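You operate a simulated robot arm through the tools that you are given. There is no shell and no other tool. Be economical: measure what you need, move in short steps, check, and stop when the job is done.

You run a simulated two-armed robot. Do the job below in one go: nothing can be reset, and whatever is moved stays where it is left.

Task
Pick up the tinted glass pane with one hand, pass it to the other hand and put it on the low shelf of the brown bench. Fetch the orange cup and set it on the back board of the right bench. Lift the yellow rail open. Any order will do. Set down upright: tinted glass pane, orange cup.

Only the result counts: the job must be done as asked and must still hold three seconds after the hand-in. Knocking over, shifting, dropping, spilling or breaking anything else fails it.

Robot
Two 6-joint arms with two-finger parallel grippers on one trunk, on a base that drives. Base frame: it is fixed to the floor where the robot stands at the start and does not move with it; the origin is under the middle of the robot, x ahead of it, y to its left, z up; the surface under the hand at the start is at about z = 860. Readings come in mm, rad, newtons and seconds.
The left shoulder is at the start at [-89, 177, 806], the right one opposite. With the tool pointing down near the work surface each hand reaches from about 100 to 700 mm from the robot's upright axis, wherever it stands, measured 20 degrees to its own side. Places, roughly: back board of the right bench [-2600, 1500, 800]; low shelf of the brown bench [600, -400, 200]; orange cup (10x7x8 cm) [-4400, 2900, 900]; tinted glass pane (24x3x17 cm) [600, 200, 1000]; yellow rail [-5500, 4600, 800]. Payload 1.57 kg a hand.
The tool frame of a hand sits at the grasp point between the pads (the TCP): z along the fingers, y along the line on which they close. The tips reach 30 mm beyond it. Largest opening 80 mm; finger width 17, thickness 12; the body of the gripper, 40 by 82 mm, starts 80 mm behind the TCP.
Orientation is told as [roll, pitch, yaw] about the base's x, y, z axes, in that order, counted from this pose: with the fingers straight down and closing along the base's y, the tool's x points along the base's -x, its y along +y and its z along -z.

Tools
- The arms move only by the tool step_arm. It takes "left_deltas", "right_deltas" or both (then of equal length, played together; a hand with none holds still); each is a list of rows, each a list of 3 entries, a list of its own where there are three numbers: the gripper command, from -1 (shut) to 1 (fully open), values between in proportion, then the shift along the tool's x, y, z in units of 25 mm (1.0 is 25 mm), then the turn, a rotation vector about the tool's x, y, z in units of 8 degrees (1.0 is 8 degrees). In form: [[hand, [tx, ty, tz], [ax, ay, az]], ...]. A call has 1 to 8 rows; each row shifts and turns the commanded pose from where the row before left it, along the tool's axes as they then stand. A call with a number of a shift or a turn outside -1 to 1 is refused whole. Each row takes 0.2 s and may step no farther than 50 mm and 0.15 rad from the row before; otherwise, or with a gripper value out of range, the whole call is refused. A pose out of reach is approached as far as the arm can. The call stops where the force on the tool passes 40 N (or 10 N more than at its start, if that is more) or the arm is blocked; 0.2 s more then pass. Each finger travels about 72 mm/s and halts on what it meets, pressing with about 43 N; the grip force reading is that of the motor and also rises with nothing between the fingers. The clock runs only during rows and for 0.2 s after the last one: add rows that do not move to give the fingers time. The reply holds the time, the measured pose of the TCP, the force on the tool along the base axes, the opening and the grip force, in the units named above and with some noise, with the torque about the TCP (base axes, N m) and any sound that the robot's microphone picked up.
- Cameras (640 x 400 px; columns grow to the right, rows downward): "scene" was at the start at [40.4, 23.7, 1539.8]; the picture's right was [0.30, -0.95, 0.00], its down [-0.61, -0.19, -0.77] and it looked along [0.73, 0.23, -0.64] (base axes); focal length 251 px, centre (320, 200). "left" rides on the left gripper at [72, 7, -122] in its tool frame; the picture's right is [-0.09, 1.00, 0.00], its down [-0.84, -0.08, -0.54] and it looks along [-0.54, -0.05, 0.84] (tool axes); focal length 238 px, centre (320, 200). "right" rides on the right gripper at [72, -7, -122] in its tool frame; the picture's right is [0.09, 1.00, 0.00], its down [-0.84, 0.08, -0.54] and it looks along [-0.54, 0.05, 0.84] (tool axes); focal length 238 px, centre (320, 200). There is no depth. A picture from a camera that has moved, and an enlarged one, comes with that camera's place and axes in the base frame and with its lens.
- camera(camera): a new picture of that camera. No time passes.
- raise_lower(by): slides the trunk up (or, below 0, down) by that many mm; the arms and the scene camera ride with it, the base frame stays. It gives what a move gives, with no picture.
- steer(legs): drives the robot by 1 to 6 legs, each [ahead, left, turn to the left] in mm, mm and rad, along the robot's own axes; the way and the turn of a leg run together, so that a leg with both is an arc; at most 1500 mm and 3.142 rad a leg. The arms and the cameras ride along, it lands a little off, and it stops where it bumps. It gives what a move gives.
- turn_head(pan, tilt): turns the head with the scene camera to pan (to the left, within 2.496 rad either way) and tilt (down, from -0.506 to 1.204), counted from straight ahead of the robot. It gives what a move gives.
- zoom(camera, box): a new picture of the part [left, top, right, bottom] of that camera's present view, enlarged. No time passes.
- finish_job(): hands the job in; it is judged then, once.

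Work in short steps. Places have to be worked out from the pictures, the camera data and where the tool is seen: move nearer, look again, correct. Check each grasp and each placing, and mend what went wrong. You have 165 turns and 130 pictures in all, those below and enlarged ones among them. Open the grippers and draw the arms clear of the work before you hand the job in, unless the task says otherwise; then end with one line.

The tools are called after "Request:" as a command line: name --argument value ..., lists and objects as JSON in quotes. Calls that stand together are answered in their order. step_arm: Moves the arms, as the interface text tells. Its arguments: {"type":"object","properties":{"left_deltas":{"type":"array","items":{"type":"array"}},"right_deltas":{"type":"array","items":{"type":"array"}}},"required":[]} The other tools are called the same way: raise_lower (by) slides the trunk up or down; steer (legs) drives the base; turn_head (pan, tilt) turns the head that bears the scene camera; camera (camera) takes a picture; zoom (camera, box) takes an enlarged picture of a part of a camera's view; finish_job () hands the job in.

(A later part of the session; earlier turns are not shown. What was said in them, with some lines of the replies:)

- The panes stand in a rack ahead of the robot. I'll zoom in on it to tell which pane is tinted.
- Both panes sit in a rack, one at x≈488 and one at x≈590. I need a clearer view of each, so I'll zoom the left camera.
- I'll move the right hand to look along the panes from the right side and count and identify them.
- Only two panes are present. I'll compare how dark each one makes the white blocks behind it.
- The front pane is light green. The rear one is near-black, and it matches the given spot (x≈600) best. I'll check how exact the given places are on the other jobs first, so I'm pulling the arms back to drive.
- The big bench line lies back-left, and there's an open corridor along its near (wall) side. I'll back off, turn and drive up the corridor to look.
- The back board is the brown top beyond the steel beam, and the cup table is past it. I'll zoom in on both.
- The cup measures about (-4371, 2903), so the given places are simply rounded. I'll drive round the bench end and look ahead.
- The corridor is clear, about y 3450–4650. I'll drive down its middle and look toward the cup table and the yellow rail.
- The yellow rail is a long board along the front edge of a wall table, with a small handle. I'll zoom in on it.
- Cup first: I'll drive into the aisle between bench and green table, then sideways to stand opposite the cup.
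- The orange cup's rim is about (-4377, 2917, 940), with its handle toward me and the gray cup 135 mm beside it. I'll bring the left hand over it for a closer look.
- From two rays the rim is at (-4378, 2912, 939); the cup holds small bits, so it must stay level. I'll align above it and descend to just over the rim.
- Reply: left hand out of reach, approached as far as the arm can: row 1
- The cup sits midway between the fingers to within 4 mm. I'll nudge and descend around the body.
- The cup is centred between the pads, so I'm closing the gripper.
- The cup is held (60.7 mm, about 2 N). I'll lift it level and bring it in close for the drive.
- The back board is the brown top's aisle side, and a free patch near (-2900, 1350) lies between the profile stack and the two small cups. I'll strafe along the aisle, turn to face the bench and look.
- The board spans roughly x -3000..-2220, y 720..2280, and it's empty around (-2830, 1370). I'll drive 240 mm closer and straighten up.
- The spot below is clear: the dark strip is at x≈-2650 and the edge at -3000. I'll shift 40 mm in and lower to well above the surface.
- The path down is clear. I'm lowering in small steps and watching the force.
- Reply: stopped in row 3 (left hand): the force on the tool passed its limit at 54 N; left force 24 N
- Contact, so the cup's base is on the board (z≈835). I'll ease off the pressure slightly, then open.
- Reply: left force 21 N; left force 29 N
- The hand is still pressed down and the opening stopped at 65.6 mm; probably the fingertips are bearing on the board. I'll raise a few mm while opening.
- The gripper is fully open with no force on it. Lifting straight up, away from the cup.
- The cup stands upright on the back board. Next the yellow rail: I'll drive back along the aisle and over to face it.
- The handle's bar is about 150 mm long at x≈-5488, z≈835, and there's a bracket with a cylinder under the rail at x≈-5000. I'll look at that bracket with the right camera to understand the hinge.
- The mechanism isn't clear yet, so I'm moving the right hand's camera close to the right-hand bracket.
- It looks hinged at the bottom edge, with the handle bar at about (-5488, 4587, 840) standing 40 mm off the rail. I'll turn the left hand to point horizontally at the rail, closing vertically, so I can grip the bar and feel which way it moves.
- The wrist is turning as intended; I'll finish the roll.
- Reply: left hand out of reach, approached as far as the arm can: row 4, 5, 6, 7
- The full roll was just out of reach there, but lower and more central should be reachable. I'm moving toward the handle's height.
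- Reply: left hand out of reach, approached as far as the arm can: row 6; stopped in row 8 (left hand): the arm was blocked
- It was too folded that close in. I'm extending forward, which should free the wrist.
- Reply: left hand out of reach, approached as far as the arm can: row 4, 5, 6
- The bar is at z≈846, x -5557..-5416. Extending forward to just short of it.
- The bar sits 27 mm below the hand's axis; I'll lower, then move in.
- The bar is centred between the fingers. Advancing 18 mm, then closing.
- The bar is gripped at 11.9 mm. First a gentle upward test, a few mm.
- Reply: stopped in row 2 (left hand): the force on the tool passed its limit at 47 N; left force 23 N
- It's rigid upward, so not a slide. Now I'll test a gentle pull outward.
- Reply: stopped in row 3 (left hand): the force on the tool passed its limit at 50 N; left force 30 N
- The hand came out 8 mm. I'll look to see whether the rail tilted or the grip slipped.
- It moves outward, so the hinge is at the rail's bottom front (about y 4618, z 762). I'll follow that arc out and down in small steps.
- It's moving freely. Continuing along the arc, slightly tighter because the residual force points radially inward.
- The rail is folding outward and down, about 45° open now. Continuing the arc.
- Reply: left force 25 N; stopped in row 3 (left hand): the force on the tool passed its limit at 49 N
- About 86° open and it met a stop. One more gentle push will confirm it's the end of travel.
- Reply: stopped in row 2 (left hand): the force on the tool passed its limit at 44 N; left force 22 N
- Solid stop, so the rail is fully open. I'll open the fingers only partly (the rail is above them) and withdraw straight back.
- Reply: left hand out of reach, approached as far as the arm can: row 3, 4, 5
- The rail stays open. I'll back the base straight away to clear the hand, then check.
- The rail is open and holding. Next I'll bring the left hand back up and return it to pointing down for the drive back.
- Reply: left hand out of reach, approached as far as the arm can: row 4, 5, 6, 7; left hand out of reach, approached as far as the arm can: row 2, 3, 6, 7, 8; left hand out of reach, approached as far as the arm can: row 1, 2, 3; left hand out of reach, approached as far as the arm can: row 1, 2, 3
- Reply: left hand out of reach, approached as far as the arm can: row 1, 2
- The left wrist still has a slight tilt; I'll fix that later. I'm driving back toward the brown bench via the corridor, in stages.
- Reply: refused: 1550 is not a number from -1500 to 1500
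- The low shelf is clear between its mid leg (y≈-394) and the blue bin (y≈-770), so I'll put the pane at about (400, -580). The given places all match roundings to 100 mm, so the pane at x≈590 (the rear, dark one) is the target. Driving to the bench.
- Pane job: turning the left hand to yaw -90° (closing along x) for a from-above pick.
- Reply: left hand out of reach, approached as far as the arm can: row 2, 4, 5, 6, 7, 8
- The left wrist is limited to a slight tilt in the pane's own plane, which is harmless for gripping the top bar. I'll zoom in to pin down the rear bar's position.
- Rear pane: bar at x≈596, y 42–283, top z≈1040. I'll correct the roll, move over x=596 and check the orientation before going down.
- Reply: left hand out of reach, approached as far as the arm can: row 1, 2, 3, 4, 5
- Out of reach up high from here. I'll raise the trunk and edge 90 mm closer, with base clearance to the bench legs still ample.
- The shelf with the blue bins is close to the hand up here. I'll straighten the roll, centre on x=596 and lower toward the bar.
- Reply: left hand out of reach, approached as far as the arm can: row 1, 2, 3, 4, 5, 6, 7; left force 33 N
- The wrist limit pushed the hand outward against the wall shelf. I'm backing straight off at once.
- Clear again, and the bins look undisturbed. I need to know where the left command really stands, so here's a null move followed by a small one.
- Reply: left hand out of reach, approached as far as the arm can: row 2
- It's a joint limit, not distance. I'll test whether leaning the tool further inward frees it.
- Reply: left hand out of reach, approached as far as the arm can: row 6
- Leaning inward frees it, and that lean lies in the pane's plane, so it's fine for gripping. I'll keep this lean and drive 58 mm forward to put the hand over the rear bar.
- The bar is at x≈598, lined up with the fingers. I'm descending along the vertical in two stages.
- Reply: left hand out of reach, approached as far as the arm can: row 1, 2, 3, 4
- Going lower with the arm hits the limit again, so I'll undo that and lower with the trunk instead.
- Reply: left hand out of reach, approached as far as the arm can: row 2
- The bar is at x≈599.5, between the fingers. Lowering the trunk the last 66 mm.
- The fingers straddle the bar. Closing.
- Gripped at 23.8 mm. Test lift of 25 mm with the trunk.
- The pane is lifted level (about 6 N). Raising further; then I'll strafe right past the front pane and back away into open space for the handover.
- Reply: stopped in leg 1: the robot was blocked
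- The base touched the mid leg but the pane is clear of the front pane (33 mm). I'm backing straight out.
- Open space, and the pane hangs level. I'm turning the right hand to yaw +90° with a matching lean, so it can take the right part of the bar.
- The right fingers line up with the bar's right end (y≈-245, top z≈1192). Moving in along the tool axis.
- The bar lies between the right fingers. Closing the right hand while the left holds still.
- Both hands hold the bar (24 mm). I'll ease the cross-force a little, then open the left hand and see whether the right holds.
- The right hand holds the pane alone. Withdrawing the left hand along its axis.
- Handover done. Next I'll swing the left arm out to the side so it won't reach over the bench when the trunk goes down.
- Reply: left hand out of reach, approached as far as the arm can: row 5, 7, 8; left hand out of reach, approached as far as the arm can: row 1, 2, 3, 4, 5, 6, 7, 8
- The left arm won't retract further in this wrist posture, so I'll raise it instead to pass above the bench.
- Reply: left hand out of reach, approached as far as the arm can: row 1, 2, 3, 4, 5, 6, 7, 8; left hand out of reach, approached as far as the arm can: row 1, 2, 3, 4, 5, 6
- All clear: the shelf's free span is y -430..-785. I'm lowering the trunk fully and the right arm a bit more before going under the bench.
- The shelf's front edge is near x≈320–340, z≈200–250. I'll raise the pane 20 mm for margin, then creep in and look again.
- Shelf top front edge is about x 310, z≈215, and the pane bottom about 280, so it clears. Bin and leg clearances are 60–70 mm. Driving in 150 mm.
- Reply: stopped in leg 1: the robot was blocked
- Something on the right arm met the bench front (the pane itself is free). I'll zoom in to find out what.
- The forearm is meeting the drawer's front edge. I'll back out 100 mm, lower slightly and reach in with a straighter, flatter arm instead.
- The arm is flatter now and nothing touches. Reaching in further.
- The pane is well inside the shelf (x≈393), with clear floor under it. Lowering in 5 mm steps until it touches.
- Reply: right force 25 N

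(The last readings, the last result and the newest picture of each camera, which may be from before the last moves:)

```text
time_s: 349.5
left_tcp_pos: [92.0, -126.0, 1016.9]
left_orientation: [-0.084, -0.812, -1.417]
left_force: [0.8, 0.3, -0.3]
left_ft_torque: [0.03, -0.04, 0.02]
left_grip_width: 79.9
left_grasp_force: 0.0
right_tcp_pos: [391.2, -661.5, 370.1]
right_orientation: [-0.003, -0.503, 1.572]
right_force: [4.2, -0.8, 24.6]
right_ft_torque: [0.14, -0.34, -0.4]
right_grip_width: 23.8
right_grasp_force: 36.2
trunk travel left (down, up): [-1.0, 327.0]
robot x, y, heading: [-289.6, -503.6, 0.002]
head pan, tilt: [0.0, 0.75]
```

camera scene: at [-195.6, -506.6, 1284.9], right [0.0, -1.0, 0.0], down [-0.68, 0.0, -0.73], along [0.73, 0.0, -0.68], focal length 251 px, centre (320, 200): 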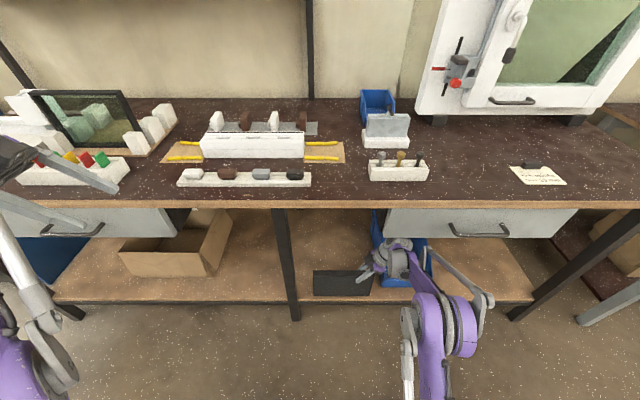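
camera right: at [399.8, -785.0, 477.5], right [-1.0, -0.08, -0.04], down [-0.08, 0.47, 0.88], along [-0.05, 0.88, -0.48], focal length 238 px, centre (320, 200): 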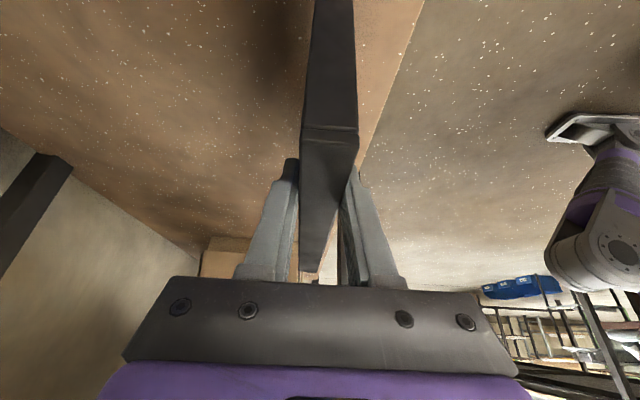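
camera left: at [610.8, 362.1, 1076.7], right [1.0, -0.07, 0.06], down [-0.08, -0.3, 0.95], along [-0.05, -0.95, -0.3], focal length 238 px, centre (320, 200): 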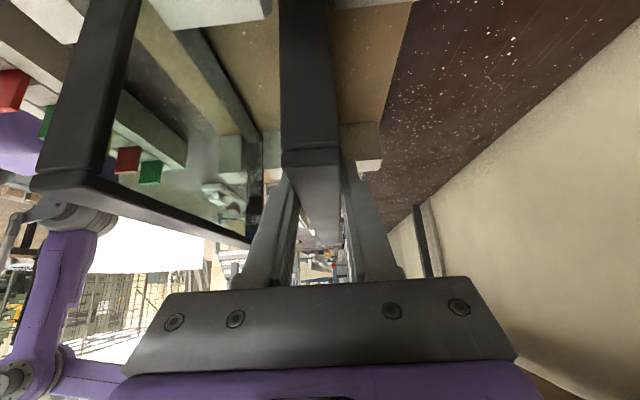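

Contact at z≈370 (25 N up). I'll ease most of the load off and look before releasing.

Request:
step_arm --right_deltas '[[-1, [-0.03, 0, -0.055], [0, 0, 0]], [-1, [0, 0, 0], [0, 0, 0]]]'

Request:
zoom --camera "scene" --box '[290, 230, 410, 310]'

```text
time_s: 350.1
left_tcp_pos: [93.0, -127.6, 1015.9]
left_orientation: [-0.085, -0.809, -1.416]
left_force: [0.6, 1.0, 1.2]
left_ft_torque: [-0.02, 0.0, 0.01]
left_grip_width: 80.2
left_grasp_force: 0.0
right_tcp_pos: [392.8, -662.5, 370.7]
right_orientation: [0.0, -0.499, 1.573]
right_force: [4.4, 2.8, 9.7]
right_ft_torque: [0.91, -0.41, -0.44]
right_grip_width: 23.7
right_grasp_force: 36.1
trunk travel left (down, up): [-1.0, 327.0]
robot x, y, heading: [-288.5, -504.9, 0.006]
head pan, tilt: [0.0, 0.75]
```

```text
5.00 times, centred on (350, 270) of scene
camera zoom: at [-197.2, -506.2, 1285.0], right [0.0, -1.0, 0.0], down [-0.68, 0.0, -0.73], along [0.73, 0.0, -0.68], focal length 1254 px, centre (170, -150)
```

zoom: 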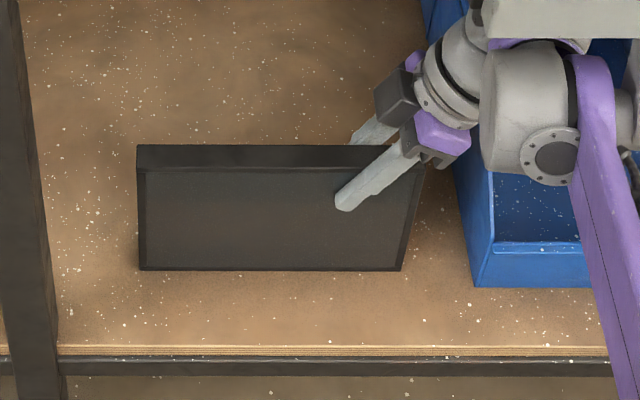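

The pane stands square on the shelf. Opening the right hand gradually.

Request:
step_arm --right_deltas '[[-0.3, [0, 0, 0], [0, 0, 0]], [0, [0, 0, 0], [0, 0, 0]], [0.5, [0, 0, 0], [0, 0, 0]], [1, [0, 0, 0], [0, 0, 0]], [1, [0, 0, 0], [0, 0, 0]]]'

Request:
camera --camera "right"

```text
time_s: 351.3
left_tcp_pos: [94.1, -126.3, 1016.2]
left_orientation: [-0.087, -0.811, -1.416]
left_force: [0.5, -0.7, -0.6]
left_ft_torque: [0.03, -0.03, 0.0]
left_grip_width: 80.1
left_grasp_force: 0.0
right_tcp_pos: [394.4, -662.6, 369.6]
right_orientation: [0.0, -0.501, 1.571]
right_force: [-0.1, 0.1, -0.5]
right_ft_torque: [0.06, 0.02, -0.01]
right_grip_width: 79.7
right_grasp_force: 0.0
trunk travel left (down, up): [-1.0, 327.0]
robot x, y, heading: [-288.8, -504.2, 0.001]
head pan, tilt: [0.0, 0.75]
```

```text
31 pictures are left
camera right: at [399.7, -784.8, 442.8], right [-1.0, -0.08, -0.04], down [-0.08, 0.47, 0.88], along [-0.05, 0.88, -0.48], focal length 238 px, centre (320, 200)
```

right: 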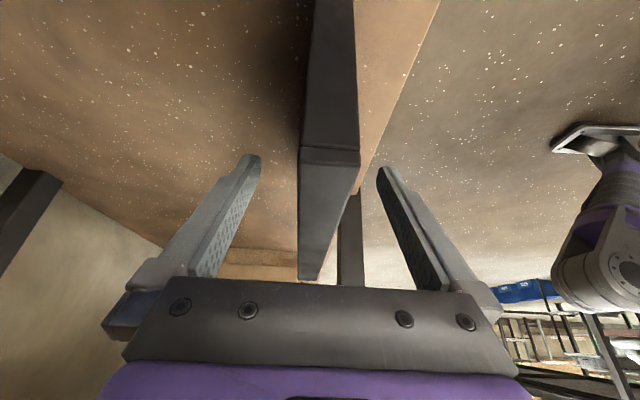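

The pane stands free between the open fingers. Withdrawing along the tool axis.

Request:
step_arm --right_deltas '[[1, [0, 0, -0.6], [0, 0, 0]], [1, [0, 0, -0.8], [0, 0, 0]], [1, [0, 0, -0.8], [0, 0, 0]], [1, [0, 0, -0.7], [0, 0, 0]]]'

Request:
camera --camera "right"

```text
time_s: 352.5
left_tcp_pos: [91.2, -125.8, 1015.3]
left_orientation: [-0.088, -0.809, -1.412]
left_force: [-0.4, 0.0, 0.0]
left_ft_torque: [0.02, -0.01, -0.02]
left_grip_width: 80.0
left_grasp_force: 0.1
right_tcp_pos: [385.5, -682.8, 405.3]
right_orientation: [0.001, -0.505, 1.592]
right_force: [-0.2, 0.1, 0.0]
right_ft_torque: [0.0, 0.02, 0.02]
right_grip_width: 80.1
right_grasp_force: 0.0
trunk travel left (down, up): [-1.0, 327.0]
robot x, y, heading: [-291.0, -504.9, 0.007]
head pan, tilt: [0.0, 0.75]
stopped in row 4 (right hand): the arm was blocked; the commanded pose is now the measured one
```

```text
30 pictures are left
camera right: at [395.3, -804.8, 477.6], right [-0.99, -0.1, -0.04], down [-0.09, 0.47, 0.88], along [-0.07, 0.88, -0.47], focal length 238 px, centre (320, 200)
```

right: 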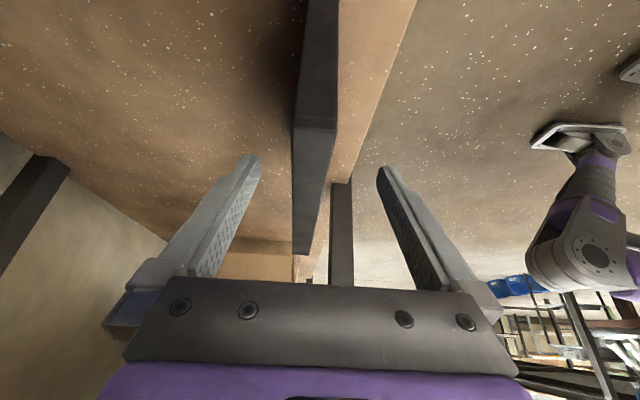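

The forearm is under the drawer, so it can't rise yet. I'll lean the hand further over (in the pane's plane), which drops the wrist and lifts the tips, then raise.

Request:
step_arm --right_deltas '[[1, [0, 0, 0], [0, -0.9, 0]], [1, [0, 0, 0], [0, -0.9, 0]], [1, [0, 0, 0], [0, -0.9, 0]], [1, [-0.4, 0, -0.3], [0, 0, 0]], [1, [-0.4, 0, -0.3], [0, 0, 0]]]'

Request:
camera --camera "right"

Request:
zoom --camera "scene" --box '[270, 200, 510, 340]'

```text
time_s: 353.7
left_tcp_pos: [90.3, -123.9, 1017.2]
left_orientation: [-0.086, -0.81, -1.414]
left_force: [0.2, -0.1, 0.5]
left_ft_torque: [-0.03, -0.01, 0.03]
left_grip_width: 80.1
left_grasp_force: 0.0
right_tcp_pos: [372.2, -676.7, 438.9]
right_orientation: [-0.001, -0.884, 1.591]
right_force: [0.0, -0.9, -0.7]
right_ft_torque: [-0.02, 0.0, 0.0]
right_grip_width: 79.8
right_grasp_force: 0.0
right hand out of reach, approached as far as the arm can: row 2, 3
trunk travel left (down, up): [-1.0, 327.0]
robot x, y, heading: [-291.6, -499.5, -0.003]
head pan, tilt: [0.0, 0.75]
```

```text
29 pictures are left
camera right: at [381.8, -818.3, 461.6], right [-0.99, -0.08, -0.07], down [-0.08, 0.11, 0.99], along [-0.07, 0.99, -0.12], focal length 238 px, centre (320, 200)
```

right: 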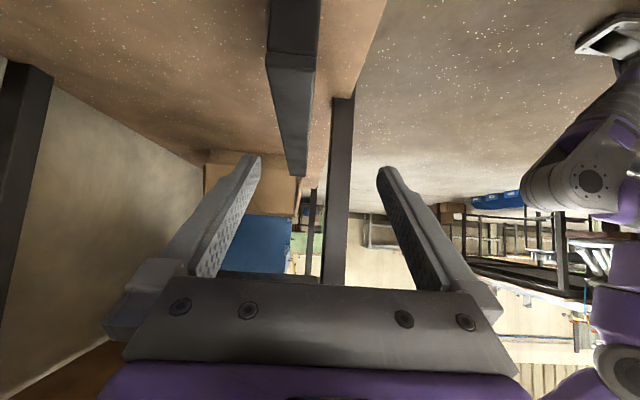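

```text
2.67 times, centred on (390, 270) of scene
camera zoom: at [-198.4, -504.8, 1284.9], right [0.0, -1.0, 0.0], down [-0.68, 0.0, -0.73], along [0.73, 0.0, -0.68], focal length 669 px, centre (133, 13)
```

zoom: 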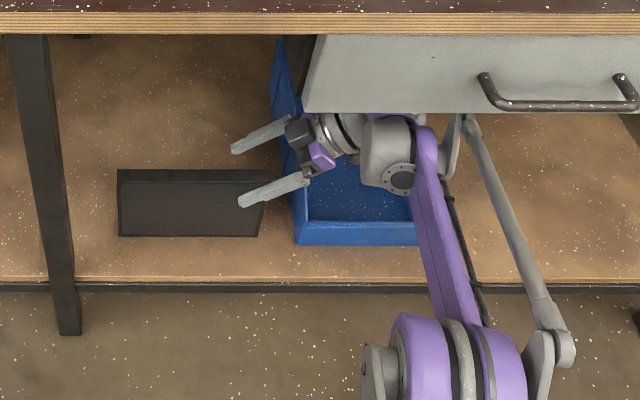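

The fingers are now about 35 mm above the pane. Driving straight back out.

Request:
steer --legs '[[-350, 0, 0]]'

Request:
camera --camera "scene"

```text
time_s: 355.9
left_tcp_pos: [-247.4, -126.2, 1016.4]
left_orientation: [-0.088, -0.809, -1.414]
left_force: [-0.5, 0.2, 0.5]
left_ft_torque: [0.0, 0.0, 0.02]
left_grip_width: 80.2
left_grasp_force: 0.1
right_tcp_pos: [34.6, -677.4, 439.9]
right_orientation: [-0.002, -0.882, 1.588]
right_force: [0.1, -0.7, -0.7]
right_ft_torque: [-0.01, 0.01, -0.02]
right_grip_width: 79.9
right_grasp_force: 0.1
trunk travel left (down, up): [-1.0, 327.0]
robot x, y, heading: [-629.3, -505.4, 0.005]
head pan, tilt: [0.0, 0.75]
```

```text
27 pictures are left
camera scene: at [-536.8, -506.1, 1284.9], right [0.0, -1.0, 0.0], down [-0.68, 0.0, -0.73], along [0.73, 0.0, -0.68], focal length 251 px, centre (320, 200)
```

scene: 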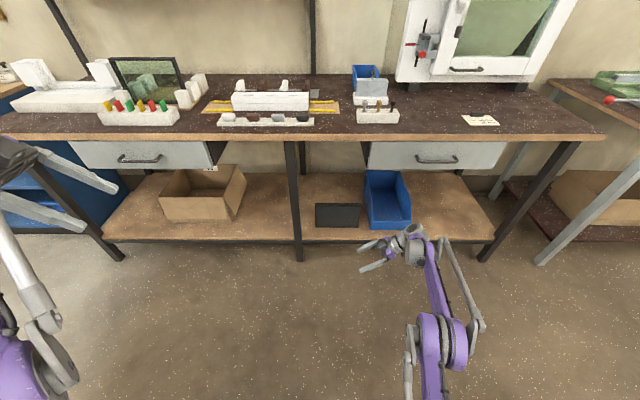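

The pane stands upright on the low shelf. Last check: the pane up close, and the wall-shelf bins the hand had touched near.

Request:
zoom --camera "scene" --box '[280, 150, 440, 250]'

Request:
turn_head --pan 0.35 --tilt 0.25

Request:
camera --camera "scene"

```text
4.00 times, centred on (360, 200) of scene
camera zoom: at [-536.8, -506.1, 1284.9], right [0.0, -1.0, 0.0], down [-0.68, 0.0, -0.73], along [0.73, 0.0, -0.68], focal length 1003 px, centre (160, 200)
```

zoom: 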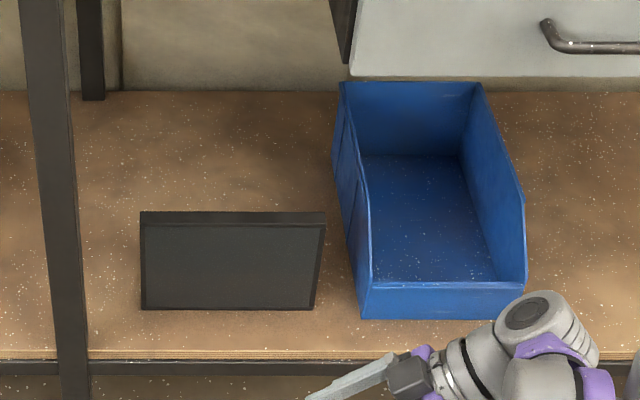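

```text
time_s: 356.8
left_tcp_pos: [-246.7, -125.7, 1014.9]
left_orientation: [-0.086, -0.81, -1.414]
left_force: [1.0, -0.6, 0.8]
left_ft_torque: [0.0, -0.01, -0.02]
left_grip_width: 79.9
left_grasp_force: 0.0
right_tcp_pos: [34.0, -679.5, 439.9]
right_orientation: [-0.001, -0.882, 1.589]
right_force: [0.2, 0.1, -0.1]
right_ft_torque: [-0.02, 0.0, -0.01]
right_grip_width: 79.8
right_grasp_force: 0.0
trunk travel left (down, up): [-1.0, 327.0]
robot x, y, heading: [-632.4, -503.4, 0.003]
head pan, tilt: [0.351, 0.25]
```

```text
25 pictures are left
camera scene: at [-531.7, -474.0, 1329.9], right [0.35, -0.94, 0.0], down [-0.23, -0.09, -0.97], along [0.91, 0.34, -0.25], focal length 251 px, centre (320, 200)
```

scene: 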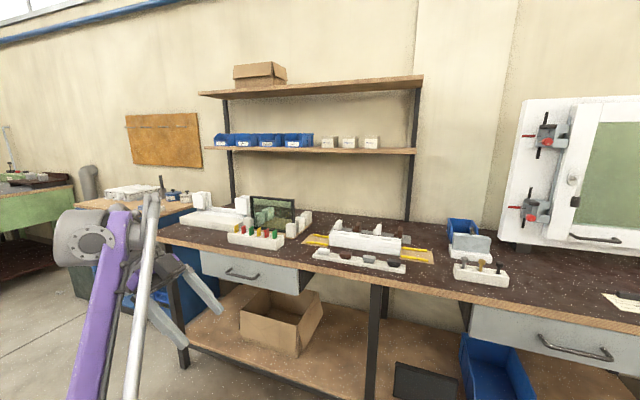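

The pane is upright on the shelf and the bins and everything else look undisturbed. The cup and rail were checked when I left them, and both hands are open and clear. Handing in.

Request:
finish_job

```text
The job is handed in.
```

The job is handed in. The pane was passed from the left hand to the right and stands upright on the low shelf. The orange cup stands upright on the back board, and the yellow rail is open at its stop. The rack held two panes; I moved the rear, near-black one because its position matches the one you gave, but I couldn't confirm its tint by eye. The left hand also bumped the wall shelf once; its bins look undisturbed.
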